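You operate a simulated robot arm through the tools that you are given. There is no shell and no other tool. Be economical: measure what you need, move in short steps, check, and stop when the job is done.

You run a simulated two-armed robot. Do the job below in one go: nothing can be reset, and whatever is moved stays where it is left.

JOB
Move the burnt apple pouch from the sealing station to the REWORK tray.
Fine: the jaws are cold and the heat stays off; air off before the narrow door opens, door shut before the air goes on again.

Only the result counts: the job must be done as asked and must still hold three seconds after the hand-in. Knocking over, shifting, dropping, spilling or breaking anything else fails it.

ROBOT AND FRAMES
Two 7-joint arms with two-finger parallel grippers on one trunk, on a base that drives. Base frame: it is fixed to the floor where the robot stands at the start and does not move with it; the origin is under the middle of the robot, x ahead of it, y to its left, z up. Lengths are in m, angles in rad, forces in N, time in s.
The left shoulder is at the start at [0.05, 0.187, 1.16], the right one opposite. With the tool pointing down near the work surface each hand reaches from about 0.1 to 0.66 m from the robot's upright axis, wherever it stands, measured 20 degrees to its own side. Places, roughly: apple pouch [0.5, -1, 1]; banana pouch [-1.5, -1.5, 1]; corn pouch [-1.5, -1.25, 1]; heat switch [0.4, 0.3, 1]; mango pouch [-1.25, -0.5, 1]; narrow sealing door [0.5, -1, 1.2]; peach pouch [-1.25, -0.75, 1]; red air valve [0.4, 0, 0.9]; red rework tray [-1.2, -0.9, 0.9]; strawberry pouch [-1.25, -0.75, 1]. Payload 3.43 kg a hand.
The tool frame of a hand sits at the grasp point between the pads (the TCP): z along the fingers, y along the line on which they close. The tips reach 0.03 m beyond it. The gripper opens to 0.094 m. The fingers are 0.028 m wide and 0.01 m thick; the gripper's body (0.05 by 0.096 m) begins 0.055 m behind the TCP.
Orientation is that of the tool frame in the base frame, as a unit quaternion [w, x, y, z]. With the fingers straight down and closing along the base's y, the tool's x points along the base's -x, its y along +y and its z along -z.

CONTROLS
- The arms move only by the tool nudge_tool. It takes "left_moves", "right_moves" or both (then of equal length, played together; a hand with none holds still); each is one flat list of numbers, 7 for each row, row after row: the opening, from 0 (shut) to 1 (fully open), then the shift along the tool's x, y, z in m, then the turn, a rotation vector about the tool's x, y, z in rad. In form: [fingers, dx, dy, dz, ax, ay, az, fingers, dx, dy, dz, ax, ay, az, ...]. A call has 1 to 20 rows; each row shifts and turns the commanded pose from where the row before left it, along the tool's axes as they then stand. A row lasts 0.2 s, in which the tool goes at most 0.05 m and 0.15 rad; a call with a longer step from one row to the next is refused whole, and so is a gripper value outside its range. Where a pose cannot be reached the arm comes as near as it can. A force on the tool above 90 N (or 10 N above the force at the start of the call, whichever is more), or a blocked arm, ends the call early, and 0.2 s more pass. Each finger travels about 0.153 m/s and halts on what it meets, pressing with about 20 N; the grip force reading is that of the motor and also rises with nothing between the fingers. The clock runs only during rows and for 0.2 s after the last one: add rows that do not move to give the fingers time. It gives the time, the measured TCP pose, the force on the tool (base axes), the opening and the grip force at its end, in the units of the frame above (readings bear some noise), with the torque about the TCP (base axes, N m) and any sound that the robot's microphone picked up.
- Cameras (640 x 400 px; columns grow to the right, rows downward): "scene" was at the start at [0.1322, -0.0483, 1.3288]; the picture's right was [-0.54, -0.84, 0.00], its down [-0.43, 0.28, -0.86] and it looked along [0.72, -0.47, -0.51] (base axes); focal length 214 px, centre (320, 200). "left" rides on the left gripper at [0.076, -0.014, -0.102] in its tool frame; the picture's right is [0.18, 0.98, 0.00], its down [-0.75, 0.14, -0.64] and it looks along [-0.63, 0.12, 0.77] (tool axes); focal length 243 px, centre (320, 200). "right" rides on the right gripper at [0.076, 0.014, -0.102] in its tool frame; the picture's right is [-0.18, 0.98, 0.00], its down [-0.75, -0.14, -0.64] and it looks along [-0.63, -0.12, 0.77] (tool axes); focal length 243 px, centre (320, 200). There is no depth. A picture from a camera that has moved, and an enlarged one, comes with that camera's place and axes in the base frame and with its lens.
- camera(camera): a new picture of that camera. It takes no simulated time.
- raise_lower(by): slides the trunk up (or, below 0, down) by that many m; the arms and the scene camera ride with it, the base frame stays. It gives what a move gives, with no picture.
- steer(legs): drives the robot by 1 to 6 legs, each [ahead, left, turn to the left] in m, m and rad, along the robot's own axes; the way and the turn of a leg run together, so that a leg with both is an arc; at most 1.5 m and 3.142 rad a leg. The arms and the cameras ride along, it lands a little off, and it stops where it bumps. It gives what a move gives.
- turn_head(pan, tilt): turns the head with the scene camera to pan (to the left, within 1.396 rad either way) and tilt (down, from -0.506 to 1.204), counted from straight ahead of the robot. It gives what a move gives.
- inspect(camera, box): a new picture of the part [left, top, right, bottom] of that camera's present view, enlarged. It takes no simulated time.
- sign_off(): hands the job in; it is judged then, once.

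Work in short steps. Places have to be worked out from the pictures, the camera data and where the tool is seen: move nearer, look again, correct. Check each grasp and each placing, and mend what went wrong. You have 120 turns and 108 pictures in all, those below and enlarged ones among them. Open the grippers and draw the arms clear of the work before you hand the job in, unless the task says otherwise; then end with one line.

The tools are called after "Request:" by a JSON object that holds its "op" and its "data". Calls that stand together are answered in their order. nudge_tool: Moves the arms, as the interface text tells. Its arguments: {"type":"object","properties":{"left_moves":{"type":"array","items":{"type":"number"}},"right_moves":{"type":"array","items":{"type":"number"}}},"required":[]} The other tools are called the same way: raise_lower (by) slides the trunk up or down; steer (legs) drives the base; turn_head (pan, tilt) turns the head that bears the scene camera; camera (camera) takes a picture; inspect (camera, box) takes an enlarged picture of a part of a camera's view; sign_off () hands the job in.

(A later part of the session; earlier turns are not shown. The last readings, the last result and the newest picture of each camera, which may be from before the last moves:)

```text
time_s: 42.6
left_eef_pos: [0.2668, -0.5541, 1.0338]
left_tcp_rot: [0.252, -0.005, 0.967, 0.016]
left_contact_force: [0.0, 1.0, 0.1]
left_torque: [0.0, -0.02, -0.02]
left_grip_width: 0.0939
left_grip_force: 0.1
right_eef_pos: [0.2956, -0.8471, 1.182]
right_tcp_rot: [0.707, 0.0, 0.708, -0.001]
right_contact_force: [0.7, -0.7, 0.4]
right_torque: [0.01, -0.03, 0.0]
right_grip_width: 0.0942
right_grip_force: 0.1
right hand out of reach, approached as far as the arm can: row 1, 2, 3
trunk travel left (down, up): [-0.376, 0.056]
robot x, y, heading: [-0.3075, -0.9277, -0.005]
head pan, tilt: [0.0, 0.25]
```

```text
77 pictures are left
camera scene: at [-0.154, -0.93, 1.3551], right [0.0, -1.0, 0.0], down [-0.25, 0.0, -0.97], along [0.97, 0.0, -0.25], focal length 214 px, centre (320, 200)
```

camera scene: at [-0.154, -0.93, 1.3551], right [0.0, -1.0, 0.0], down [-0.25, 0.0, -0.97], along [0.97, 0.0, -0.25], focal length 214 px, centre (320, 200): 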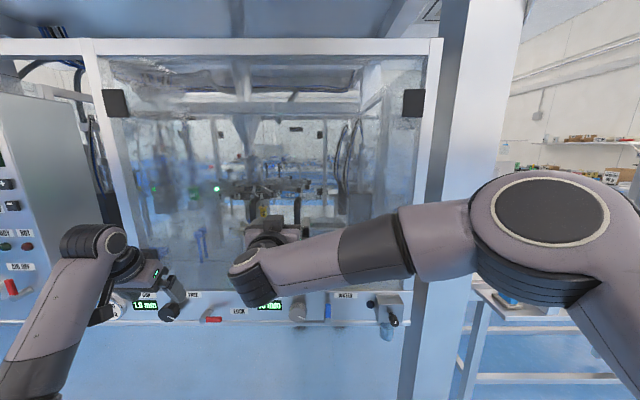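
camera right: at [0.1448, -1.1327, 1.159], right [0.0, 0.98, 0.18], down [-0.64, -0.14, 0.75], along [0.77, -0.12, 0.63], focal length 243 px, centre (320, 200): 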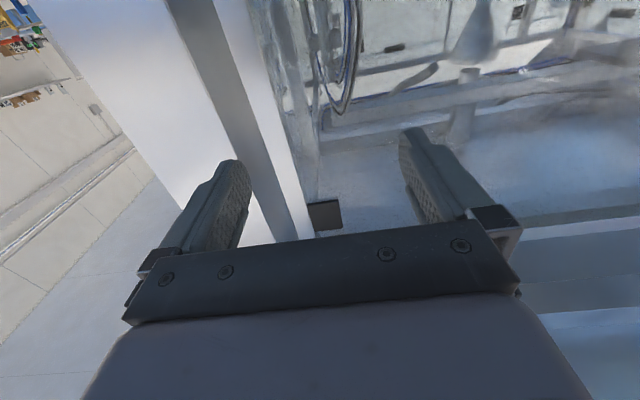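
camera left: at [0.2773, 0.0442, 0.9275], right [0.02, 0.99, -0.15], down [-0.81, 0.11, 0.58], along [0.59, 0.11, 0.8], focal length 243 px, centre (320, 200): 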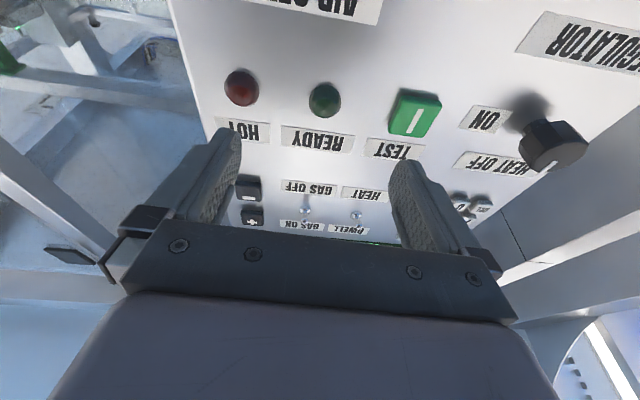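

The hand is in front of the handles at z≈1.18. I check with the hand camera.

Request:
{"op": "camera", "data": {"camera": "right"}}

```text
76 pictures are left
camera right: at [0.1933, -0.8324, 1.1055], right [0.0, 0.98, 0.18], down [-0.64, -0.14, 0.75], along [0.77, -0.12, 0.63], focal length 243 px, centre (320, 200)
```

right: 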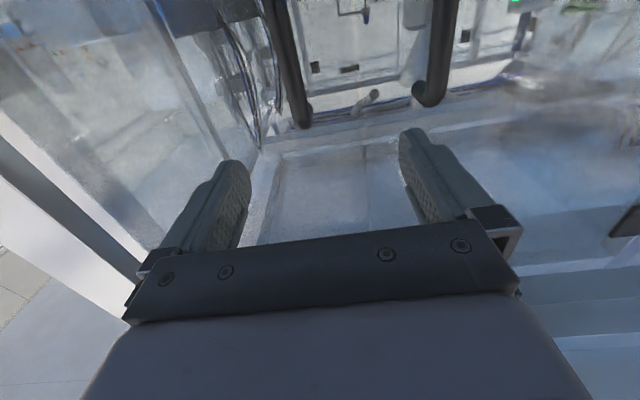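

The hand view confirms the bar at y≈−0.866, top z≈1.19. I lower to z≈1.12, align, advance to x≈0.38 and look.

Request:
{"op": "nudge_tool", "data": {"right_moves": [1, 0.03, -0.01, 0, 0, 0, 0, 1, 0.03, -0.009, 0, 0, 0, 0, 1, 0, 0, 0.03, 0, 0, 0, 1, 0, 0, 0.03, 0, 0, 0, 1, 0, 0, 0.02, 0, 0, 0, 1, 0, 0, 0, 0, 0, 0]}}

Request:
{"op": "camera", "data": {"camera": "right"}}

```text
time_s: 44.0
left_eef_pos: [0.2674, -0.5561, 1.0329]
left_tcp_rot: [0.253, -0.005, 0.967, 0.016]
left_contact_force: [-0.3, 0.7, 1.0]
left_torque: [0.0, -0.01, -0.02]
left_grip_width: 0.0938
left_grip_force: 0.2
right_eef_pos: [0.3747, -0.8645, 1.1222]
right_tcp_rot: [0.707, 0.0, 0.707, -0.001]
right_contact_force: [0.5, -0.4, 0.0]
right_torque: [-0.05, 0.03, -0.02]
right_grip_width: 0.094
right_grip_force: 0.0
trunk travel left (down, up): [-0.376, 0.056]
robot x, y, heading: [-0.3086, -0.9305, 0.001]
head pan, tilt: [0.0, 0.25]
```

```text
75 pictures are left
camera right: at [0.2734, -0.8502, 1.0454], right [0.0, 0.98, 0.18], down [-0.64, -0.14, 0.75], along [0.77, -0.12, 0.63], focal length 243 px, centre (320, 200)
```

right: 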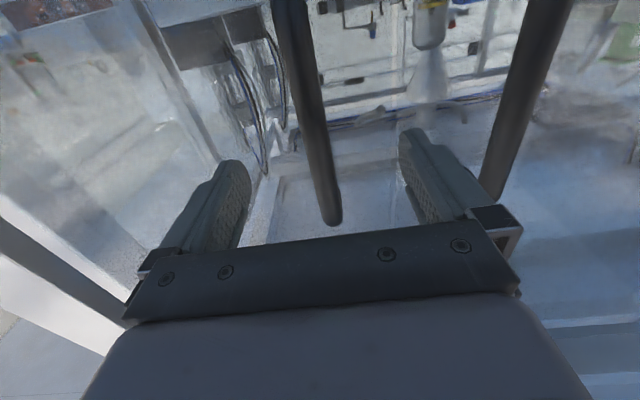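

The bar is centred between the fingers. I advance 4 cm and close on it.

Request:
{"op": "nudge_tool", "data": {"right_moves": [1, 0, -0.001, 0.02, 0, 0, 0, 1, 0, -0.001, 0.022, 0, 0, 0, 0, 0, 0, 0, 0, 0, 0, 0, 0, 0, 0, 0, 0, 0, 0, 0, 0, 0, 0, 0, 0, 0, 0, 0, 0, 0, 0, 0]}}

Request:
{"op": "camera", "data": {"camera": "right"}}

```text
time_s: 45.4
left_eef_pos: [0.2646, -0.5485, 1.0316]
left_tcp_rot: [0.254, -0.006, 0.967, 0.013]
left_contact_force: [0.3, -0.7, 0.0]
left_torque: [0.0, 0.01, 0.03]
left_grip_width: 0.0941
left_grip_force: 0.0
right_eef_pos: [0.419, -0.8674, 1.1281]
right_tcp_rot: [0.708, -0.003, 0.706, -0.001]
right_contact_force: [-2.4, 49.1, 20.1]
right_torque: [0.73, 0.69, 0.02]
right_grip_width: 0.0223
right_grip_force: 45.0
trunk travel left (down, up): [-0.376, 0.056]
robot x, y, heading: [-0.3021, -0.9322, 0.002]
head pan, tilt: [0.0, 0.25]
```

```text
74 pictures are left
camera right: at [0.3169, -0.8533, 1.0494], right [0.0, 0.98, 0.18], down [-0.64, -0.14, 0.75], along [0.77, -0.11, 0.63], focal length 243 px, centre (320, 200)
```

right: 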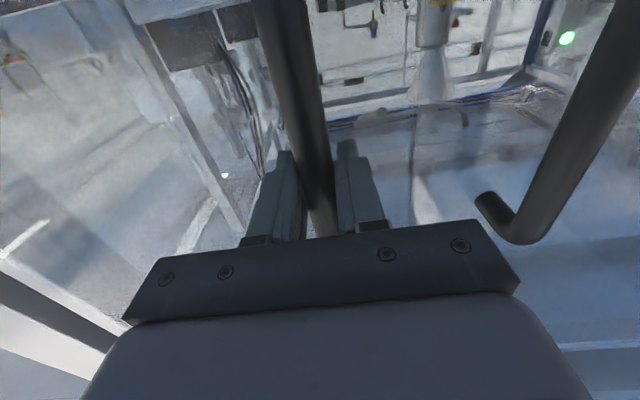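

Gripped on the bar (22 mm). I pull gently along the arc about the hinge for a first 0.15 rad.

Request:
{"op": "nudge_tool", "data": {"right_moves": [0, -0.002, 0.003, 0, 0, 0, 0, 0, 0, -0.0026, -0.0195, -0.05, 0, 0, 0, 0, -0.0026, -0.0195, -0.05, 0, 0, 0, 0, -0.0026, -0.0195, -0.05, 0, 0, 0, 0, 0, 0, 0, 0, 0]}}

Request:
{"op": "camera", "data": {"camera": "right"}}

```text
time_s: 46.6
left_eef_pos: [0.2666, -0.5561, 1.0346]
left_tcp_rot: [0.253, -0.004, 0.967, 0.017]
left_contact_force: [0.3, 0.0, -0.1]
left_torque: [0.0, -0.02, 0.03]
left_grip_width: 0.0939
left_grip_force: 0.1
right_eef_pos: [0.3599, -0.8794, 1.1258]
right_tcp_rot: [0.706, -0.049, 0.705, 0.05]
right_contact_force: [3.0, -12.6, 4.4]
right_torque: [-0.04, -0.97, -0.17]
right_grip_width: 0.022
right_grip_force: 45.3
trunk travel left (down, up): [-0.376, 0.056]
robot x, y, heading: [-0.3054, -0.9297, -0.001]
head pan, tilt: [0.0, 0.25]
```

```text
73 pictures are left
camera right: at [0.2577, -0.8796, 1.0482], right [-0.14, 0.97, 0.19], down [-0.62, -0.23, 0.75], along [0.77, -0.01, 0.63], focal length 243 px, centre (320, 200)
```

right: 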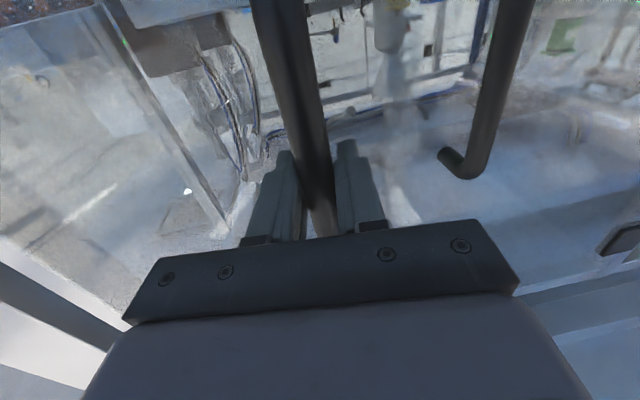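

The door swings freely with low force. I continue along the arc another 0.5 rad.

Request:
{"op": "nudge_tool", "data": {"right_moves": [0, 0, -0.0065, -0.0385, -0.1, 0, 0, 0, 0, -0.0065, -0.0385, -0.1, 0, 0, 0, 0, -0.0065, -0.0385, -0.1, 0, 0, 0, 0, -0.0065, -0.0385, -0.1, 0, 0, 0, 0, -0.0065, -0.0385, -0.1, 0, 0, 0, 0, 0, 0, 0, 0, 0]}}

Request:
{"op": "camera", "data": {"camera": "scene"}}

```text
time_s: 47.4
left_eef_pos: [0.2729, -0.5625, 1.0323]
left_tcp_rot: [0.251, -0.001, 0.968, 0.017]
left_contact_force: [0.2, 0.5, 0.1]
left_torque: [-0.05, -0.03, -0.03]
left_grip_width: 0.0942
left_grip_force: 0.0
right_eef_pos: [0.2736, -0.9175, 1.134]
right_tcp_rot: [0.69, -0.095, 0.711, 0.101]
right_contact_force: [23.8, -40.7, -11.4]
right_torque: [-1.43, 0.73, -0.43]
right_grip_width: 0.0182
right_grip_force: 44.9
right hand out of reach, approached as far as the arm can: row 2, 3
trunk travel left (down, up): [-0.376, 0.056]
robot x, y, heading: [-0.2989, -0.9298, -0.011]
head pan, tilt: [0.0, 0.25]
stopped in row 3 (right hand): the force on the tool passed its limit (the readings are from after the stop); the commanded pose is now the measured one
```

```text
72 pictures are left
camera scene: at [-0.1495, -0.9361, 1.3543], right [-0.01, -1.0, 0.0], down [-0.25, 0.01, -0.97], along [0.97, -0.01, -0.25], focal length 214 px, centre (320, 200)
```

scene: 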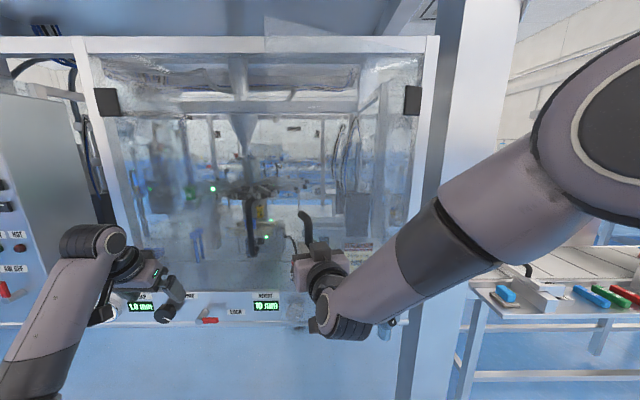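

The right arm has run out of range with the door about 22° open. I release the bar, back the base off a little, and will push the door further from inside with the left hand.

Request:
{"op": "nudge_tool", "data": {"right_moves": [1, 0, 0, 0, 0, 0, 0, 1, 0, 0, 0, 0, 0, 0, 1, 0, 0, 0, 0, 0, 0]}}

Request:
{"op": "steer", "data": {"legs": [[-0.12, -0.02, 0.01]]}}

Request:
{"op": "camera", "data": {"camera": "scene"}}

Request:
{"op": "camera", "data": {"camera": "right"}}

```text
time_s: 48.2
left_eef_pos: [0.2695, -0.5583, 1.0327]
left_tcp_rot: [0.251, -0.002, 0.968, 0.015]
left_contact_force: [0.3, 0.2, 0.4]
left_torque: [0.02, 0.02, 0.01]
left_grip_width: 0.0941
left_grip_force: 0.1
right_eef_pos: [0.2684, -0.9048, 1.1373]
right_tcp_rot: [0.692, -0.107, 0.706, 0.105]
right_contact_force: [0.7, 0.2, 0.1]
right_torque: [0.02, 0.04, 0.0]
right_grip_width: 0.0939
right_grip_force: 0.1
trunk travel left (down, up): [-0.376, 0.056]
robot x, y, heading: [-0.3044, -0.9314, -0.006]
head pan, tilt: [0.0, 0.25]
```

```text
time_s: 49.4
left_eef_pos: [0.1449, -0.5718, 1.0328]
left_tcp_rot: [0.253, -0.007, 0.967, 0.017]
left_contact_force: [-0.1, -0.1, 0.3]
left_torque: [0.0, 0.0, -0.01]
left_grip_width: 0.0941
left_grip_force: 0.0
right_eef_pos: [0.1468, -0.9193, 1.1377]
right_tcp_rot: [0.692, -0.111, 0.705, 0.11]
right_contact_force: [-0.5, -0.4, 0.2]
right_torque: [0.0, 0.01, -0.01]
right_grip_width: 0.0938
right_grip_force: 0.1
trunk travel left (down, up): [-0.376, 0.056]
robot x, y, heading: [-0.4216, -0.9547, 0.005]
head pan, tilt: [0.0, 0.25]
```

```text
71 pictures are left
camera scene: at [-0.2739, -0.9498, 1.3552], right [0.0, -1.0, 0.0], down [-0.25, 0.0, -0.97], along [0.97, 0.0, -0.25], focal length 214 px, centre (320, 200)
```

scene: 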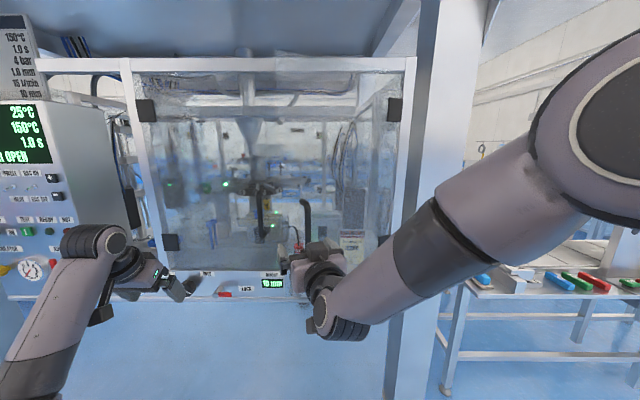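

```text
70 pictures are left
camera right: at [0.0443, -0.9375, 1.0622], right [-0.3, 0.94, 0.18], down [-0.55, -0.33, 0.77], along [0.78, 0.13, 0.62], focal length 243 px, centre (320, 200)
```

right: 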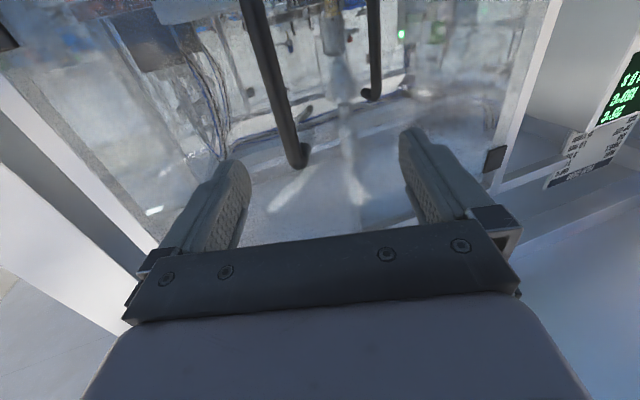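

The display says DOOR OPEN and the door stays where it is (bar now at [0.28, −0.913]). I tuck the right arm back and to the right so that the left hand can work.

Request:
{"op": "nudge_tool", "data": {"right_moves": [1, 0, -0.02, -0.04, 0, 0, 0, 1, 0, -0.02, -0.04, 0, 0.1, 0, 1, 0, -0.03, -0.035, 0, 0.14, 0, 1, 0, -0.03, -0.035, 0, 0.14, 0, 1, 0, -0.03, -0.035, 0, 0.14, 0, 1, 0.02, -0.03, -0.02, 0, 0.14, 0, 1, 0.02, -0.03, -0.02, 0, 0.14, 0, 1, 0.03, -0.03, 0, 0, 0.14, 0, 1, 0.03, -0.03, 0, 0, 0.14, 0, 1, 0.03, -0.03, 0, 0, 0.14, 0, 1, 0.03, -0.03, 0, 0, 0.14, 0, 1, 0.03, -0.03, 0, 0, 0.14, 0, 1, 0, 0, 0, 0, 0, 0]}}

Request:
{"op": "camera", "data": {"camera": "scene"}}

```text
time_s: 52.2
left_eef_pos: [0.1444, -0.5715, 1.0326]
left_tcp_rot: [0.252, -0.009, 0.968, 0.018]
left_contact_force: [-0.3, -0.1, -0.5]
left_torque: [0.03, 0.03, 0.04]
left_grip_width: 0.0938
left_grip_force: 0.0
right_eef_pos: [-0.0969, -1.3579, 1.0907]
right_tcp_rot: [0.024, -0.155, 0.988, 0.004]
right_contact_force: [-0.6, -1.1, 0.0]
right_torque: [-0.01, -0.01, 0.0]
right_grip_width: 0.0939
right_grip_force: 0.0
trunk travel left (down, up): [-0.376, 0.056]
robot x, y, heading: [-0.4204, -0.9482, -0.0]
head pan, tilt: [0.0, 0.25]
```

```text
69 pictures are left
camera scene: at [-0.273, -0.9495, 1.3551], right [0.01, -1.0, 0.0], down [-0.25, 0.0, -0.97], along [0.97, 0.0, -0.25], focal length 214 px, centre (320, 200)
```

scene: 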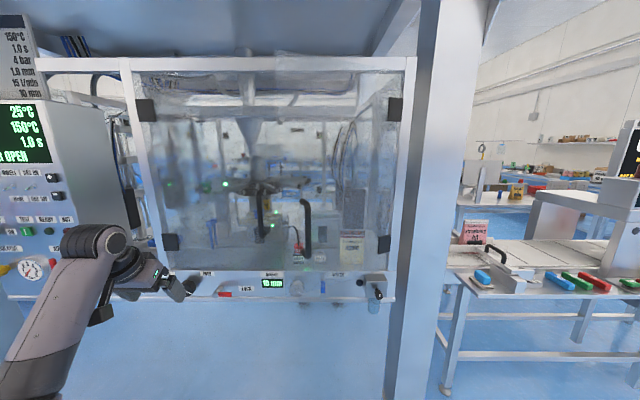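

I zoom to see the glass door edge and the water tap etc. in front.

Request:
{"op": "inspect", "data": {"camera": "scene", "box": [200, 170, 420, 308]}}

Request:
{"op": "inspect", "data": {"camera": "scene", "box": [220, 50, 420, 175]}}

```text
2.90 times, centred on (310, 239) of scene
camera zoom: at [-0.273, -0.9495, 1.3551], right [0.01, -1.0, 0.0], down [-0.25, 0.0, -0.97], along [0.97, 0.0, -0.25], focal length 622 px, centre (349, 87)
```

zoom: 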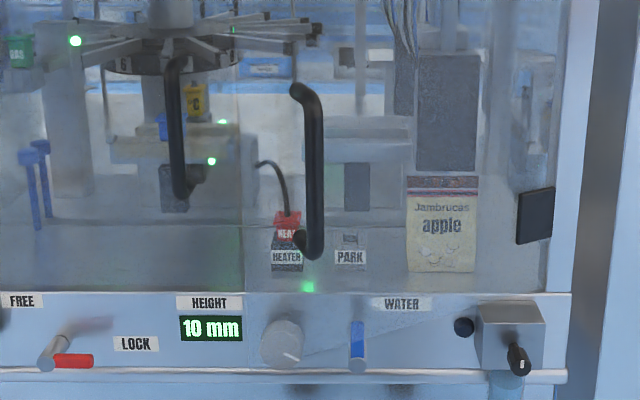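

```text
3.20 times, centred on (320, 112) of scene
camera zoom: at [-0.273, -0.9495, 1.3551], right [0.01, -1.0, 0.0], down [-0.25, 0.0, -0.97], along [0.97, 0.0, -0.25], focal length 686 px, centre (320, 480)
```

zoom: 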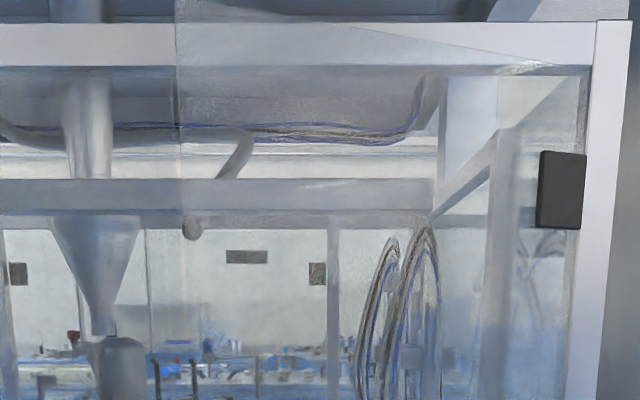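

The free edge of the door is at about [0.30, −0.842]. I straighten the left tool down, tuck the right hand further back, and drive forward so the left hand can slip behind the door edge.

Request:
{"op": "nudge_tool", "data": {"left_moves": [0.3, 0, 0, 0, 0, 0.128, 0, 0.3, 0, 0, 0, 0, 0.128, 0, 0.3, 0, 0, 0, 0, 0.128, 0, 0, 0, 0, 0, 0, 0.128, 0, 0, 0, 0, 0, 0, 0, 0], "right_moves": [1, 0.04, -0.01, 0, 0, 0, 0, 1, 0.04, -0.01, 0, 0, 0, 0, 1, 0.04, 0, 0, 0, 0, 0, 1, 0, 0, 0, 0, 0, 0, 1, 0, 0, 0, 0, 0, 0]}}

Request:
{"op": "steer", "data": {"legs": [[0.2, 0.05, 0]]}}

Request:
{"op": "camera", "data": {"camera": "left"}}

```text
time_s: 53.4
left_eef_pos: [0.1448, -0.5718, 1.0323]
left_tcp_rot: [-0.001, -0.012, 1.0, 0.014]
left_contact_force: [-0.2, 0.3, 0.7]
left_torque: [-0.02, 0.03, -0.02]
left_grip_width: 0.0003
left_grip_force: 20.1
right_eef_pos: [-0.1805, -1.4003, 1.0835]
right_tcp_rot: [0.025, -0.155, 0.988, 0.004]
right_contact_force: [-0.7, -0.5, 0.2]
right_torque: [0.0, -0.03, -0.01]
right_grip_width: 0.0941
right_grip_force: 0.1
right hand out of reach, approached as far as the arm can: row 2, 3
trunk travel left (down, up): [-0.376, 0.056]
robot x, y, heading: [-0.4237, -0.9491, 0.005]
head pan, tilt: [0.0, 0.25]
```

```text
time_s: 55.0
left_eef_pos: [0.3495, -0.5213, 1.0327]
left_tcp_rot: [-0.001, -0.011, 1.0, 0.013]
left_contact_force: [0.5, 1.0, 0.6]
left_torque: [0.03, 0.0, 0.02]
left_grip_width: 0.0
left_grip_force: 20.6
right_eef_pos: [0.0228, -1.3485, 1.0832]
right_tcp_rot: [0.025, -0.154, 0.988, 0.004]
right_contact_force: [0.2, -0.1, 0.0]
right_torque: [0.02, 0.01, -0.01]
right_grip_width: 0.0942
right_grip_force: 0.0
trunk travel left (down, up): [-0.376, 0.056]
robot x, y, heading: [-0.2157, -0.8976, 0.003]
head pan, tilt: [0.0, 0.25]
```

```text
66 pictures are left
camera left: at [0.2744, -0.5414, 1.1349], right [-0.21, 0.98, 0.03], down [0.75, 0.14, 0.64], along [0.63, 0.15, -0.76], focal length 243 px, centre (320, 200)
```

left: 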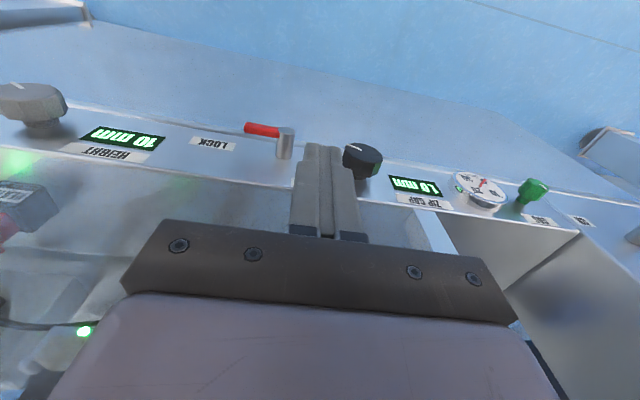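

I slide the left hand to the right at x≈0.36, behind the door edge.

Request:
{"op": "nudge_tool", "data": {"left_moves": [0, -0.004, -0.045, 0, 0, 0, 0, 0, -0.004, -0.045, 0, 0, 0, 0, 0, 0, -0.045, 0, 0, 0, 0, 0, 0, -0.045, 0, 0, 0, 0, 0, 0, -0.045, 0, 0, 0, 0, 0, 0, -0.045, 0, 0, 0, 0, 0, 0, -0.045, 0, 0, 0, 0, 0, 0, -0.045, 0, 0, 0, 0, 0, 0, 0, 0, 0, 0, 0]}}

Request:
{"op": "camera", "data": {"camera": "scene"}}

Request:
{"op": "camera", "data": {"camera": "left"}}

```text
time_s: 56.7
left_eef_pos: [0.3669, -0.8095, 1.0234]
left_tcp_rot: [-0.01, -0.018, 1.0, 0.021]
left_contact_force: [-19.5, 47.5, 11.6]
left_torque: [-5.48, -1.34, -3.62]
left_grip_width: 0.0001
left_grip_force: 20.2
right_eef_pos: [0.0234, -1.3434, 1.0872]
right_tcp_rot: [0.026, -0.158, 0.987, 0.003]
right_contact_force: [0.8, -0.9, 0.0]
right_torque: [0.03, 0.02, 0.02]
right_grip_width: 0.0942
right_grip_force: 0.0
trunk travel left (down, up): [-0.376, 0.056]
robot x, y, heading: [-0.2199, -0.8981, 0.013]
head pan, tilt: [0.0, 0.25]
stopped in row 8 (left hand): the force on the tool passed its limit (the readings are from after the stop); the commanded pose is now the measured one
```

```text
65 pictures are left
camera scene: at [-0.0729, -0.8927, 1.3557], right [0.01, -1.0, 0.0], down [-0.24, -0.01, -0.97], along [0.97, 0.01, -0.24], focal length 214 px, centre (320, 200)
```

scene: 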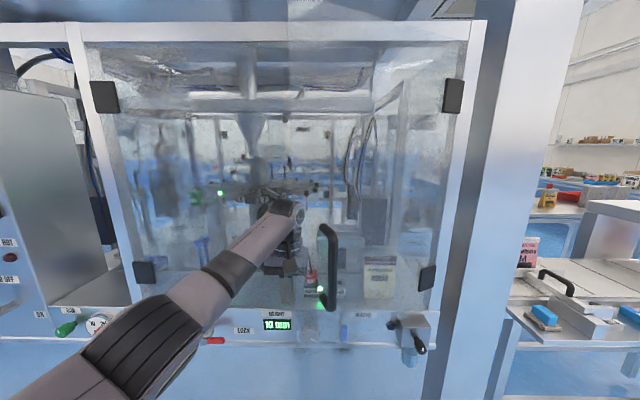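

```text
64 pictures are left
camera left: at [0.2931, -0.8316, 1.1271], right [-0.22, 0.97, 0.05], down [0.76, 0.14, 0.63], along [0.61, 0.18, -0.77], focal length 243 px, centre (320, 200)
```

left: 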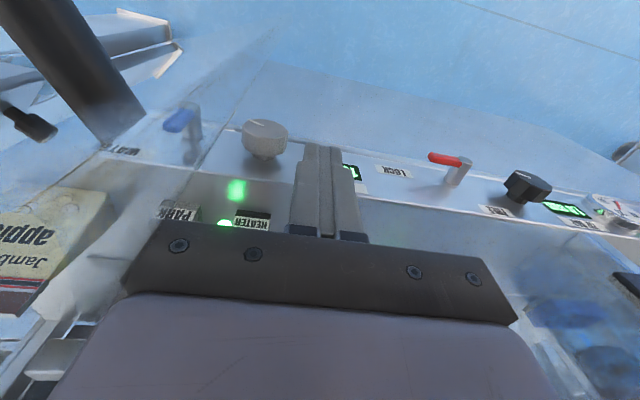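

The hand's camera housing met the door edge. I back off to the left, tilt the fingers 0.9 rad towards the door so that only they go behind it, and slide in again.

Request:
{"op": "nudge_tool", "data": {"left_moves": [0, 0, 0.04, 0, 0, 0, 0, 0, 0, 0.02, 0, 0.15, 0, 0, 0, 0, 0, 0, 0.15, 0, 0, 0, 0, 0, 0, 0.15, 0, 0, 0, 0, 0, 0, 0.15, 0, 0, 0, 0, 0, 0, 0.15, 0, 0, 0, 0, 0, 0, 0.15, 0, 0, 0, 0, 0, 0, 0, 0, 0]}}

Request:
{"op": "inspect", "data": {"camera": "scene", "box": [200, 150, 440, 300]}}

```text
time_s: 58.5
left_eef_pos: [0.3652, -0.7641, 1.0228]
left_tcp_rot: [0.0, -0.018, 0.909, -0.416]
left_contact_force: [0.5, -0.7, -0.4]
left_torque: [-0.02, 0.0, 0.01]
left_grip_width: 0.0001
left_grip_force: 20.0
right_eef_pos: [0.0253, -1.3466, 1.084]
right_tcp_rot: [0.025, -0.157, 0.987, 0.003]
right_contact_force: [-0.1, -0.3, -0.2]
right_torque: [0.02, -0.01, 0.06]
right_grip_width: 0.0942
right_grip_force: 0.0
trunk travel left (down, up): [-0.376, 0.056]
robot x, y, heading: [-0.2178, -0.8986, 0.007]
head pan, tilt: [0.0, 0.25]
```

```text
2.67 times, centred on (320, 225) of scene
camera zoom: at [-0.0699, -0.8974, 1.3551], right [0.01, -1.0, 0.0], down [-0.25, 0.0, -0.97], along [0.97, 0.01, -0.25], focal length 572 px, centre (320, 133)
```

zoom: 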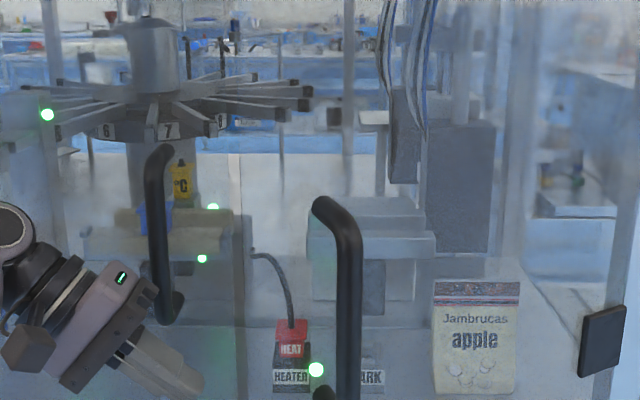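

The fingers now point down and to the right. I slide them 12 cm to the right behind the glass edge.

Request:
{"op": "nudge_tool", "data": {"left_moves": [0, 0, -0.0262, 0.0303, 0, 0, 0, 0, 0, -0.0262, 0.0303, 0, 0, 0, 0, 0, -0.0262, 0.0303, 0, 0, 0, 0, 0, 0, 0, 0, 0, 0]}}

Request:
{"op": "inspect", "data": {"camera": "scene", "box": [200, 150, 440, 300]}}

```text
time_s: 59.5
left_eef_pos: [0.368, -0.8837, 1.0227]
left_tcp_rot: [-0.001, -0.019, 0.909, -0.416]
left_contact_force: [-0.7, -0.1, -0.1]
left_torque: [-0.05, -0.02, 0.01]
left_grip_width: 0.0001
left_grip_force: 20.3
right_eef_pos: [0.0248, -1.3479, 1.0844]
right_tcp_rot: [0.024, -0.157, 0.987, 0.004]
right_contact_force: [-0.7, 0.3, 0.6]
right_torque: [-0.01, 0.0, 0.01]
right_grip_width: 0.0942
right_grip_force: 0.0
trunk travel left (down, up): [-0.376, 0.056]
robot x, y, heading: [-0.2195, -0.8984, 0.01]
head pan, tilt: [0.0, 0.25]
```

```text
2.67 times, centred on (320, 225) of scene
camera zoom: at [-0.0699, -0.8971, 1.355], right [0.01, -1.0, 0.0], down [-0.25, 0.0, -0.97], along [0.97, 0.01, -0.25], focal length 572 px, centre (320, 133)
```

zoom: 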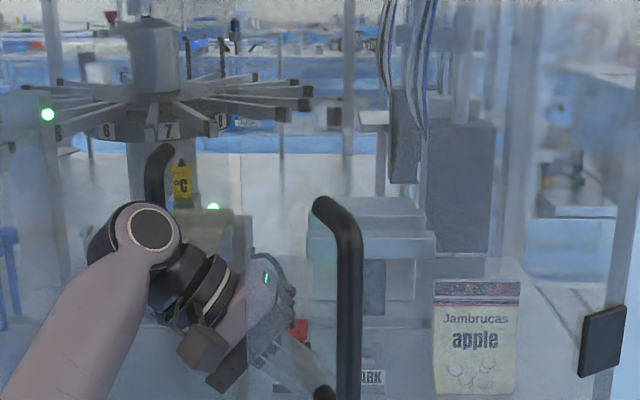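

The fingers are behind the glass. I push the door out towards me along its arc in four steps.

Request:
{"op": "nudge_tool", "data": {"left_moves": [0, 0.036, -0.009, 0.01, 0, 0, 0, 0, 0.036, -0.009, 0.01, 0, 0, 0, 0, 0.036, -0.009, 0.01, 0, 0, 0, 0, 0.036, -0.009, 0.01, 0, 0, 0, 0, 0, 0, 0, 0, 0, 0]}}

Request:
{"op": "camera", "data": {"camera": "scene"}}

```text
time_s: 60.7
left_eef_pos: [0.2268, -0.9419, 1.0285]
left_tcp_rot: [-0.001, -0.019, 0.91, -0.415]
left_contact_force: [-1.0, -0.2, -0.6]
left_torque: [-0.01, -0.02, -0.01]
left_grip_width: 0.0
left_grip_force: 20.1
right_eef_pos: [0.0247, -1.3473, 1.0835]
right_tcp_rot: [0.025, -0.158, 0.987, 0.004]
right_contact_force: [0.2, -0.5, 0.4]
right_torque: [-0.01, 0.03, 0.02]
right_grip_width: 0.094
right_grip_force: 0.0
trunk travel left (down, up): [-0.376, 0.056]
robot x, y, heading: [-0.2195, -0.9, 0.015]
head pan, tilt: [0.0, 0.25]
```

```text
61 pictures are left
camera scene: at [-0.0698, -0.8973, 1.355], right [0.01, -1.0, 0.0], down [-0.25, 0.0, -0.97], along [0.97, 0.01, -0.25], focal length 214 px, centre (320, 200)
```

scene: 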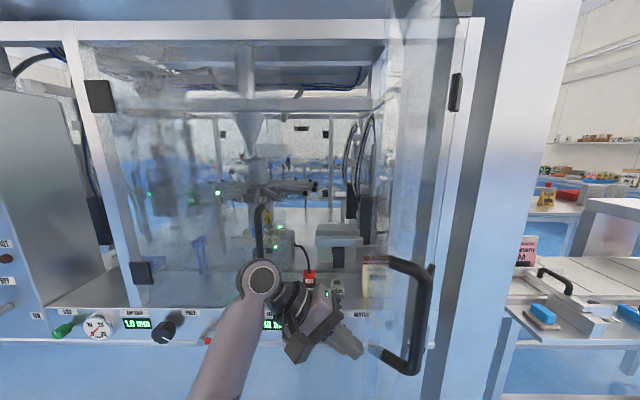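

The door is now about 50° open. I keep pushing it round towards 80°.

Request:
{"op": "nudge_tool", "data": {"left_moves": [0, 0.02, -0.0205, 0.024, 0, 0, 0, 0, 0.02, -0.0205, 0.024, 0, 0, 0, 0, 0.018, -0.0205, 0.024, 0, 0, 0, 0, 0.018, -0.0205, 0.024, 0, 0, 0, 0, 0.012, -0.0205, 0.024, 0, 0, 0, 0, 0.01, -0.0205, 0.024, 0, 0, 0, 0, 0, 0, 0, 0, 0, 0]}}

Request:
{"op": "camera", "data": {"camera": "scene"}}

```text
time_s: 61.8
left_eef_pos: [0.1987, -1.0147, 0.9825]
left_tcp_rot: [0.024, -0.066, 0.931, -0.358]
left_contact_force: [-1.0, 0.8, -1.0]
left_torque: [0.02, 0.0, 0.0]
left_grip_width: 0.0001
left_grip_force: 19.9
right_eef_pos: [0.0252, -1.347, 1.0827]
right_tcp_rot: [0.025, -0.157, 0.987, 0.005]
right_contact_force: [0.4, 0.8, -0.3]
right_torque: [0.03, 0.01, 0.0]
right_grip_width: 0.094
right_grip_force: 0.0
trunk travel left (down, up): [-0.376, 0.056]
robot x, y, heading: [-0.2231, -0.8955, 0.005]
head pan, tilt: [0.0, 0.25]
stopped in row 5 (left hand): the arm was blocked; the commanded pose is now the measured one
```

```text
60 pictures are left
camera scene: at [-0.0698, -0.8973, 1.355], right [0.01, -1.0, 0.0], down [-0.25, 0.0, -0.97], along [0.97, 0.01, -0.25], focal length 214 px, centre (320, 200)
```

scene: 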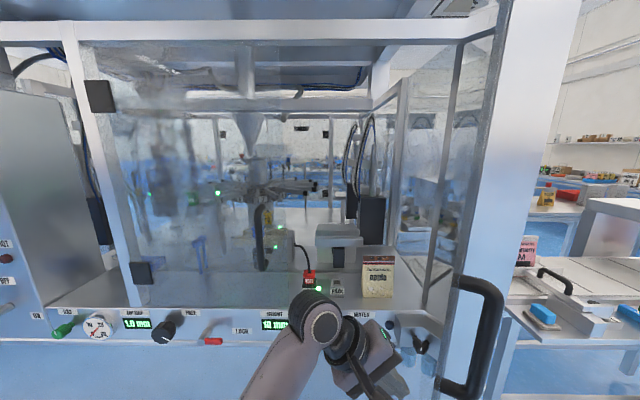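

The door is now about 80° open and the pouch is accessible. The left hand has the freer approach; I straighten it and draw it back to the left, then reposition the base.

Request:
{"op": "nudge_tool", "data": {"left_moves": [0, 0, 0.037, -0.033, -0.146, 0, 0, 0, 0, 0.04, -0.028, -0.146, 0, 0, 0, 0, 0.044, -0.02, -0.146, 0, 0, 0, 0, 0.047, -0.013, -0.146, 0, 0, 0, 0, 0.048, -0.01, -0.146, 0, 0, 0, 0, 0.045, -0.02, 0, 0, 0, 0, 0, 0, -0.03, 0, 0, 0, 0, 0, 0, -0.03, 0, 0, 0, 0, 0, 0, 0, 0, 0, 0]}}

Request:
{"op": "camera", "data": {"camera": "scene"}}

```text
time_s: 63.8
left_eef_pos: [0.1585, -0.729, 1.0631]
left_tcp_rot: [0.001, -0.068, 0.998, -0.004]
left_contact_force: [0.2, 0.4, 0.2]
left_torque: [0.01, -0.03, 0.0]
left_grip_width: 0.0
left_grip_force: 20.2
right_eef_pos: [0.025, -1.3484, 1.0843]
right_tcp_rot: [0.025, -0.157, 0.987, 0.003]
right_contact_force: [-0.2, -0.4, -0.2]
right_torque: [-0.03, -0.01, 0.03]
right_grip_width: 0.0939
right_grip_force: 0.1
trunk travel left (down, up): [-0.376, 0.056]
robot x, y, heading: [-0.2233, -0.9001, 0.012]
head pan, tilt: [0.0, 0.25]
```

```text
59 pictures are left
camera scene: at [-0.0698, -0.8972, 1.355], right [0.01, -1.0, 0.0], down [-0.25, 0.0, -0.97], along [0.97, 0.01, -0.25], focal length 214 px, centre (320, 200)
```

scene: 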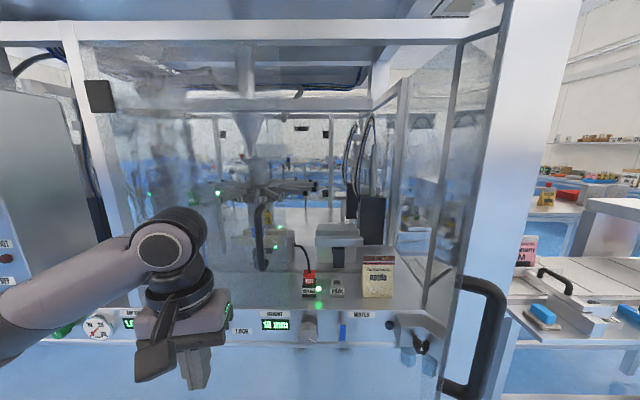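

The door is really about 60° open, so I push it further: back the base slightly, put the left hand against its inner face, then drive right to swing it to ~83°.

Request:
{"op": "steer", "data": {"legs": [[-0.08, 0, -0.012]]}}

Request:
{"op": "nudge_tool", "data": {"left_moves": [0, -0.03, -0.035, 0, 0, 0, 0, 0, -0.03, -0.035, 0, 0, 0, 0, 0, -0.03, -0.035, 0, 0, 0, 0, 0, -0.03, -0.035, 0, 0, 0, 0, 0, 0, -0.04, 0, 0, 0, 0, 0, 0, -0.04, 0, 0, 0, 0, 0, 0, 0, 0, 0, 0, 0]}}

Request:
{"op": "camera", "data": {"camera": "scene"}}

```text
time_s: 64.8
left_eef_pos: [0.078, -0.734, 1.0624]
left_tcp_rot: [0.0, -0.062, 0.998, -0.004]
left_contact_force: [0.7, -0.4, 0.9]
left_torque: [0.02, -0.04, -0.01]
left_grip_width: 0.0
left_grip_force: 19.5
right_eef_pos: [-0.0615, -1.35, 1.0848]
right_tcp_rot: [0.025, -0.151, 0.988, 0.004]
right_contact_force: [0.4, -0.1, -0.2]
right_torque: [-0.01, -0.02, 0.03]
right_grip_width: 0.0945
right_grip_force: 0.0
trunk travel left (down, up): [-0.376, 0.056]
robot x, y, heading: [-0.3001, -0.9026, -0.006]
head pan, tilt: [0.0, 0.25]
```

```text
time_s: 66.5
left_eef_pos: [0.226, -0.9379, 1.0661]
left_tcp_rot: [0.0, -0.063, 0.998, -0.005]
left_contact_force: [0.4, 0.1, -0.2]
left_torque: [-0.02, 0.0, 0.03]
left_grip_width: 0.0
left_grip_force: 20.4
right_eef_pos: [-0.061, -1.3496, 1.0842]
right_tcp_rot: [0.024, -0.151, 0.988, 0.004]
right_contact_force: [-0.5, 0.2, -0.4]
right_torque: [0.05, 0.01, -0.02]
right_grip_width: 0.094
right_grip_force: 0.0
trunk travel left (down, up): [-0.376, 0.056]
robot x, y, heading: [-0.3022, -0.8979, -0.003]
head pan, tilt: [0.0, 0.25]
```

```text
58 pictures are left
camera scene: at [-0.1507, -0.8989, 1.355], right [0.0, -1.0, 0.0], down [-0.25, 0.0, -0.97], along [0.97, 0.0, -0.25], focal length 214 px, centre (320, 200)
```

scene: 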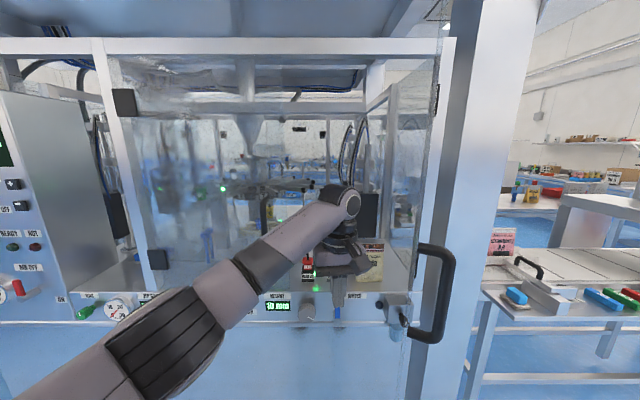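

The hand is left of the glass; handle at about [0.16, −1.12]. I drive right 0.23 m to push the door wider.

Request:
{"op": "steer", "data": {"legs": [[0, -0.23, 0]]}}

Request:
{"op": "camera", "data": {"camera": "scene"}}

```text
time_s: 68.2
left_eef_pos: [0.2253, -1.1669, 1.0665]
left_tcp_rot: [0.001, -0.061, 0.998, -0.003]
left_contact_force: [-0.8, -0.4, 0.7]
left_torque: [-0.01, 0.02, 0.0]
left_grip_width: 0.0
left_grip_force: 20.4
right_eef_pos: [-0.065, -1.5777, 1.0827]
right_tcp_rot: [0.025, -0.15, 0.988, 0.005]
right_contact_force: [1.0, -0.5, 0.0]
right_torque: [-0.04, 0.01, -0.03]
right_grip_width: 0.0939
right_grip_force: 0.1
trunk travel left (down, up): [-0.376, 0.056]
robot x, y, heading: [-0.3013, -1.1275, -0.009]
head pan, tilt: [0.0, 0.25]
```

```text
57 pictures are left
camera scene: at [-0.1518, -1.1279, 1.355], right [-0.01, -1.0, 0.0], down [-0.25, 0.0, -0.97], along [0.97, -0.01, -0.25], focal length 214 px, centre (320, 200)
```

scene: 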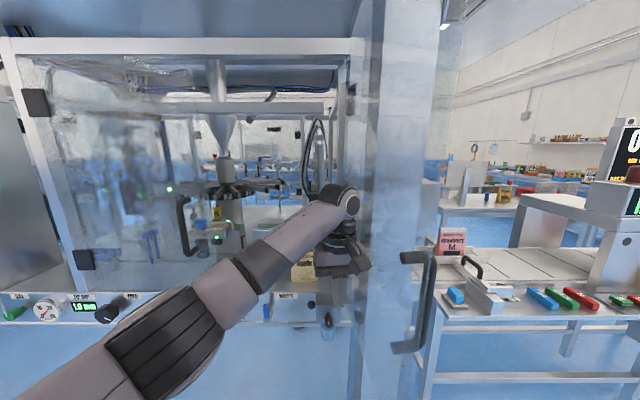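

The door is now about 87° open (bar at [0.11, −1.28]). I tuck the right hand in closer and higher so it passes the door edge, then drive back left to y≈−0.87.

Request:
{"op": "nudge_tool", "data": {"right_moves": [1, -0.0036, 0.0285, -0.0367, 0, 0, 0, 1, -0.0036, 0.0285, -0.0367, 0, 0, 0, 1, -0.0036, 0.0285, -0.0367, 0, 0, 0, 1, -0.0036, 0.0285, -0.0367, 0, 0, 0, 1, -0.0036, 0.0285, -0.0367, 0, 0, 0, 1, -0.0036, 0.0285, -0.0367, 0, 0, 0, 1, 0, 0, 0, 0, 0, 0]}}

Request:
{"op": "steer", "data": {"legs": [[0, 0.26, 0.009]]}}

Request:
{"op": "turn_head", "data": {"pan": -0.4, "tilt": 0.35}}

Request:
{"op": "camera", "data": {"camera": "scene"}}

```text
time_s: 69.8
left_eef_pos: [0.2246, -1.1669, 1.065]
left_tcp_rot: [0.0, -0.061, 0.998, -0.003]
left_contact_force: [0.2, 0.1, 0.2]
left_torque: [0.0, 0.01, -0.01]
left_grip_width: 0.0
left_grip_force: 20.2
right_eef_pos: [-0.1065, -1.4104, 1.3043]
right_tcp_rot: [0.025, -0.15, 0.988, 0.005]
right_contact_force: [-0.5, -0.2, -0.8]
right_torque: [0.03, 0.03, -0.01]
right_grip_width: 0.0938
right_grip_force: 0.0
trunk travel left (down, up): [-0.376, 0.056]
robot x, y, heading: [-0.3016, -1.1318, -0.011]
head pan, tilt: [0.0, 0.25]
```

```text
time_s: 71.7
left_eef_pos: [0.226, -0.8944, 1.0657]
left_tcp_rot: [0.001, -0.065, 0.998, -0.004]
left_contact_force: [1.0, -0.2, -0.6]
left_torque: [-0.02, -0.03, 0.02]
left_grip_width: 0.0001
left_grip_force: 19.8
right_eef_pos: [-0.1019, -1.1417, 1.3042]
right_tcp_rot: [0.025, -0.155, 0.988, 0.004]
right_contact_force: [-0.2, -0.1, -0.6]
right_torque: [0.0, -0.01, -0.04]
right_grip_width: 0.0941
right_grip_force: 0.0
trunk travel left (down, up): [-0.376, 0.056]
robot x, y, heading: [-0.3007, -0.8622, 0.005]
head pan, tilt: [0.0, 0.25]
```

```text
time_s: 72.5
left_eef_pos: [0.2253, -0.8947, 1.0664]
left_tcp_rot: [0.0, -0.066, 0.998, -0.005]
left_contact_force: [-0.1, 0.7, 0.2]
left_torque: [0.01, 0.02, -0.05]
left_grip_width: 0.0
left_grip_force: 19.9
right_eef_pos: [-0.1021, -1.141, 1.3035]
right_tcp_rot: [0.025, -0.155, 0.988, 0.005]
right_contact_force: [0.1, 0.0, 1.5]
right_torque: [0.01, 0.01, -0.03]
right_grip_width: 0.0943
right_grip_force: 0.1
trunk travel left (down, up): [-0.376, 0.056]
robot x, y, heading: [-0.2988, -0.8593, 0.006]
head pan, tilt: [-0.4, 0.351]
```

```text
56 pictures are left
camera scene: at [-0.1589, -0.8956, 1.3456], right [-0.39, -0.92, 0.0], down [-0.32, 0.13, -0.94], along [0.87, -0.36, -0.34], focal length 214 px, centre (320, 200)
```

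scene: 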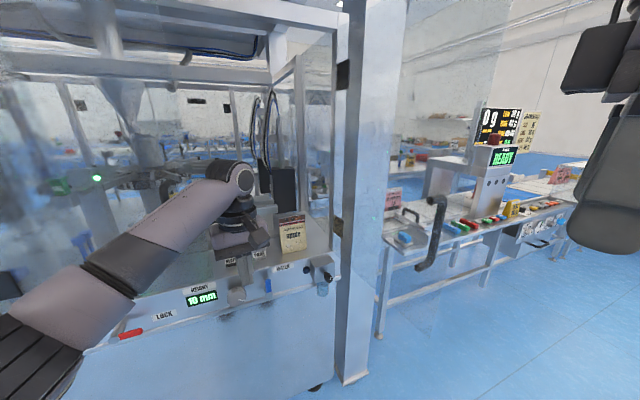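

The door stays open. I zoom in on the pouch to locate it without glass in between.

Request:
{"op": "inspect", "data": {"camera": "scene", "box": [230, 170, 350, 245]}}

Request:
{"op": "camera", "data": {"camera": "left"}}

```text
5.33 times, centred on (290, 208) of scene
camera zoom: at [-0.1589, -0.8956, 1.3456], right [-0.39, -0.92, 0.0], down [-0.32, 0.13, -0.94], along [0.87, -0.36, -0.34], focal length 1144 px, centre (480, 160)
```

zoom: 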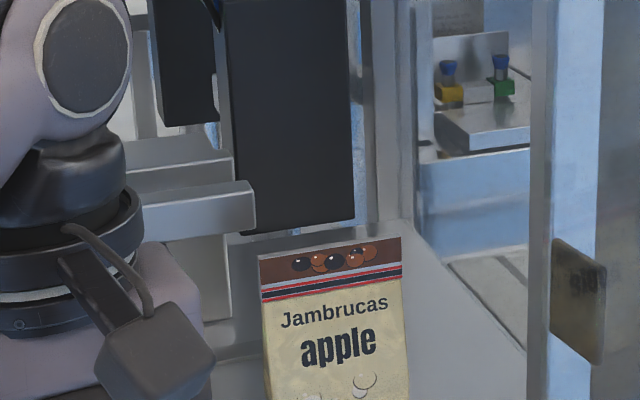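

```text
54 pictures are left
camera left: at [0.1515, -0.9188, 1.1687], right [-0.31, 0.95, -0.01], down [0.73, 0.24, 0.64], along [0.61, 0.19, -0.77], focal length 243 px, centre (320, 200)
```

left: 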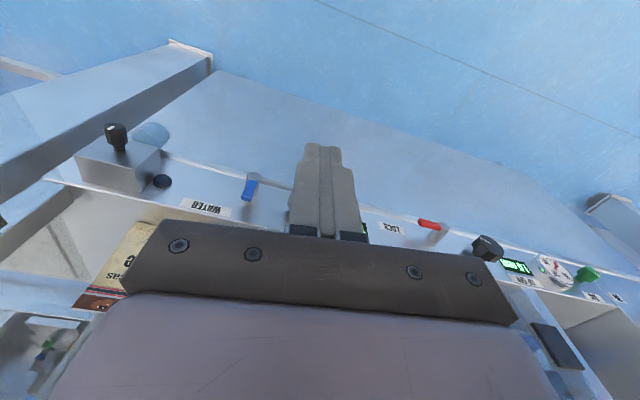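

The pouch's top edge works out at x≈0.59, y −1.037…−1.14, z≈1.00. I yaw the left tool 82° so it closes along x and tilt its fingers 0.86 rad towards the right, opening the gripper.

Request:
{"op": "nudge_tool", "data": {"left_moves": [0, 0, 0, -0.02, 0, 0, -0.1438, 0, 0, 0, -0.02, 0, 0, -0.1438, 0.5, 0, 0, 0, 0, 0, -0.1438, 1, 0, 0, 0, 0, 0, -0.1438, 1, 0, 0, 0, 0, 0, -0.1438, 1, 0, 0, 0, 0, 0, -0.1438, 1, 0, 0, 0, 0, 0, -0.1438, 1, 0, 0, 0, 0, 0, -0.1438, 1, 0, 0, 0, 0, 0, -0.1438, 1, 0, 0, 0, 0, 0, -0.1438, 1, 0, 0, 0, 0, 0.143, 0, 1, 0, 0, 0, 0, 0.143, 0, 1, 0, 0, 0, 0, 0.143, 0, 1, 0, 0, 0, 0, 0.143, 0, 1, 0, 0, 0, 0, 0.143, 0, 1, 0, 0, 0, 0, 0.143, 0, 1, 0, 0, 0, 0, 0, 0]}}

Request:
{"op": "camera", "data": {"camera": "scene"}}

```text
time_s: 76.1
left_eef_pos: [0.2261, -0.895, 1.1063]
left_tcp_rot: [-0.298, -0.641, 0.642, -0.298]
left_contact_force: [0.5, -0.4, 0.4]
left_torque: [-0.02, -0.02, -0.02]
left_grip_width: 0.094
left_grip_force: 0.0
right_eef_pos: [-0.1031, -1.1426, 1.303]
right_tcp_rot: [0.024, -0.154, 0.988, 0.005]
right_contact_force: [-0.1, -0.4, -0.7]
right_torque: [-0.04, -0.02, 0.02]
right_grip_width: 0.094
right_grip_force: 0.1
trunk travel left (down, up): [-0.376, 0.056]
robot x, y, heading: [-0.2978, -0.8574, 0.005]
head pan, tilt: [-0.4, 0.351]
```

```text
53 pictures are left
camera scene: at [-0.159, -0.8957, 1.3456], right [-0.39, -0.92, 0.0], down [-0.32, 0.13, -0.94], along [0.87, -0.36, -0.34], focal length 214 px, centre (320, 200)
```

scene: 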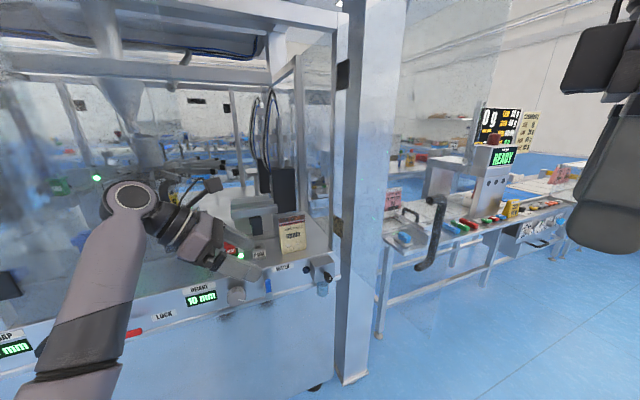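

With the left arm the forearm would clash with the left door, while the right arm is already inside the open door's line. So I swap: the left hand withdraws left and back, and the right hand takes the same tilted, x‑closing orientation.

Request:
{"op": "nudge_tool", "data": {"left_moves": [1, -0.0254, 0.03, -0.0296, 0, 0, 0, 1, -0.0254, 0.03, -0.0296, 0, 0, 0, 1, -0.0254, 0.03, -0.0296, 0, 0, 0, 1, -0.0254, 0.03, -0.0296, 0, 0, 0, 1, -0.0254, 0.03, -0.0296, 0, 0, 0, 1, -0.0254, 0.03, -0.0296, 0, 0, 0, 1, -0.0254, 0.03, -0.0296, 0, 0, 0, 1, -0.0254, 0.03, -0.0296, 0, 0, 0, 1, -0.0254, 0.03, -0.0296, 0, 0, 0]}}

Request:
{"op": "nudge_tool", "data": {"right_moves": [1, -0.04, 0, 0, 0, 0, 0, 1, -0.04, 0, 0, 0, 0, 0, 1, -0.04, 0, 0.02, 0, 0, 0, 1, -0.03, 0, 0.03, 0, 0, 0, 1, 0, 0, 0.03, 0, 0, -0.1408, 1, 0, 0, 0.03, 0, 0, -0.1408, 1, 0, 0, 0, 0, 0, -0.1408, 1, 0, 0, 0, 0, 0, -0.1408, 1, 0, 0, 0, 0, 0, -0.1408, 1, 0, 0, 0, 0, 0, -0.1408, 1, 0, 0, 0, 0, 0, -0.1408, 1, 0, 0, 0, 0, 0, -0.1408, 1, 0, 0, 0, 0, 0, -0.1408, 1, 0, 0, 0, 0, 0.14, 0, 1, 0, 0, 0, 0, 0.14, 0, 1, 0, 0, 0, 0, 0.14, 0, 1, 0, 0, 0, 0, 0.14, 0, 1, 0, 0, 0, 0, 0.14, 0, 1, 0, 0, 0, 0, 0, 0]}}

Request:
{"op": "camera", "data": {"camera": "scene"}}

```text
time_s: 78.1
left_eef_pos: [-0.0445, -0.5452, 1.1053]
left_tcp_rot: [-0.295, -0.641, 0.642, -0.297]
left_contact_force: [0.0, 0.9, 0.8]
left_torque: [-0.01, 0.03, 0.03]
left_grip_width: 0.0941
left_grip_force: 0.1
right_eef_pos: [-0.1031, -1.1422, 1.3042]
right_tcp_rot: [0.025, -0.155, 0.988, 0.003]
right_contact_force: [0.4, 0.5, -0.3]
right_torque: [-0.02, -0.02, 0.0]
right_grip_width: 0.0941
right_grip_force: 0.1
trunk travel left (down, up): [-0.376, 0.056]
robot x, y, heading: [-0.3006, -0.8597, 0.004]
head pan, tilt: [-0.4, 0.351]
```

```text
time_s: 82.1
left_eef_pos: [-0.0432, -0.5449, 1.1062]
left_tcp_rot: [-0.296, -0.642, 0.642, -0.298]
left_contact_force: [-0.6, -0.7, -0.7]
left_torque: [0.0, 0.02, 0.02]
left_grip_width: 0.0941
left_grip_force: 0.0
right_eef_pos: [-0.0699, -1.0825, 1.1423]
right_tcp_rot: [-0.201, -0.671, 0.676, -0.23]
right_contact_force: [-0.2, -0.5, -0.4]
right_torque: [0.02, -0.02, 0.01]
right_grip_width: 0.0943
right_grip_force: 0.1
right hand out of reach, approached as far as the arm can: row 10, 11, 12, 13, 14, 15, 16, 17, 18
trunk travel left (down, up): [-0.376, 0.056]
robot x, y, heading: [-0.3, -0.8659, 0.007]
head pan, tilt: [-0.4, 0.351]
```

```text
52 pictures are left
camera scene: at [-0.1591, -0.8956, 1.3456], right [-0.39, -0.92, 0.0], down [-0.32, 0.13, -0.94], along [0.87, -0.36, -0.34], focal length 214 px, centre (320, 200)
```

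scene: 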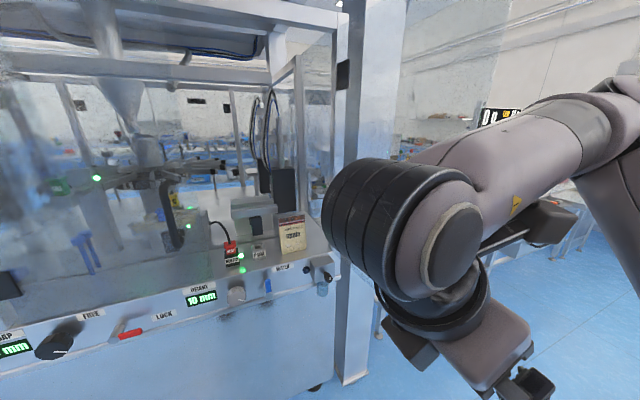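

Orientation is nearly right but the hand was held near the chest; I now extend it straight ahead.

Request:
{"op": "nudge_tool", "data": {"right_moves": [1, 0, -0.04, 0, 0, 0, 0, 1, 0, -0.04, 0, 0, 0, 0, 1, 0, -0.04, 0, 0, 0, 0, 1, 0, -0.04, 0, 0, 0, 0, 1, 0, -0.04, 0, 0, 0, 0, 1, 0, -0.04, 0, 0, 0, 0, 1, 0, -0.04, 0, 0, 0, 0, 1, 0, -0.04, 0, 0, 0, 0, 1, 0, 0, 0, 0, 0, 0]}}

Request:
{"op": "camera", "data": {"camera": "scene"}}

```text
time_s: 84.1
left_eef_pos: [-0.043, -0.545, 1.1041]
left_tcp_rot: [-0.296, -0.641, 0.642, -0.297]
left_contact_force: [0.6, 0.2, 0.5]
left_torque: [0.03, 0.0, 0.02]
left_grip_width: 0.094
left_grip_force: 0.1
right_eef_pos: [-0.0194, -1.0827, 1.061]
right_tcp_rot: [-0.201, -0.67, 0.677, -0.229]
right_contact_force: [-0.4, -0.8, -0.1]
right_torque: [0.0, 0.04, 0.03]
right_grip_width: 0.0939
right_grip_force: 0.0
right hand out of reach, approached as far as the arm can: row 1, 2, 3, 4, 5, 6, 7, 8
trunk travel left (down, up): [-0.376, 0.056]
robot x, y, heading: [-0.3031, -0.8575, 0.001]
head pan, tilt: [-0.4, 0.351]
```

```text
51 pictures are left
camera scene: at [-0.159, -0.8957, 1.3456], right [-0.39, -0.92, 0.0], down [-0.32, 0.13, -0.94], along [0.87, -0.36, -0.34], focal length 214 px, centre (320, 200)
```

scene: 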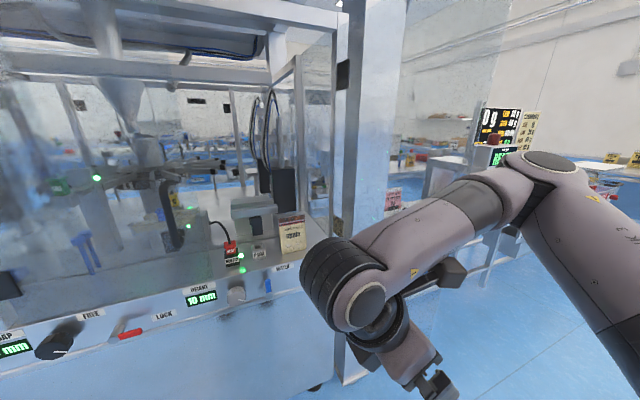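

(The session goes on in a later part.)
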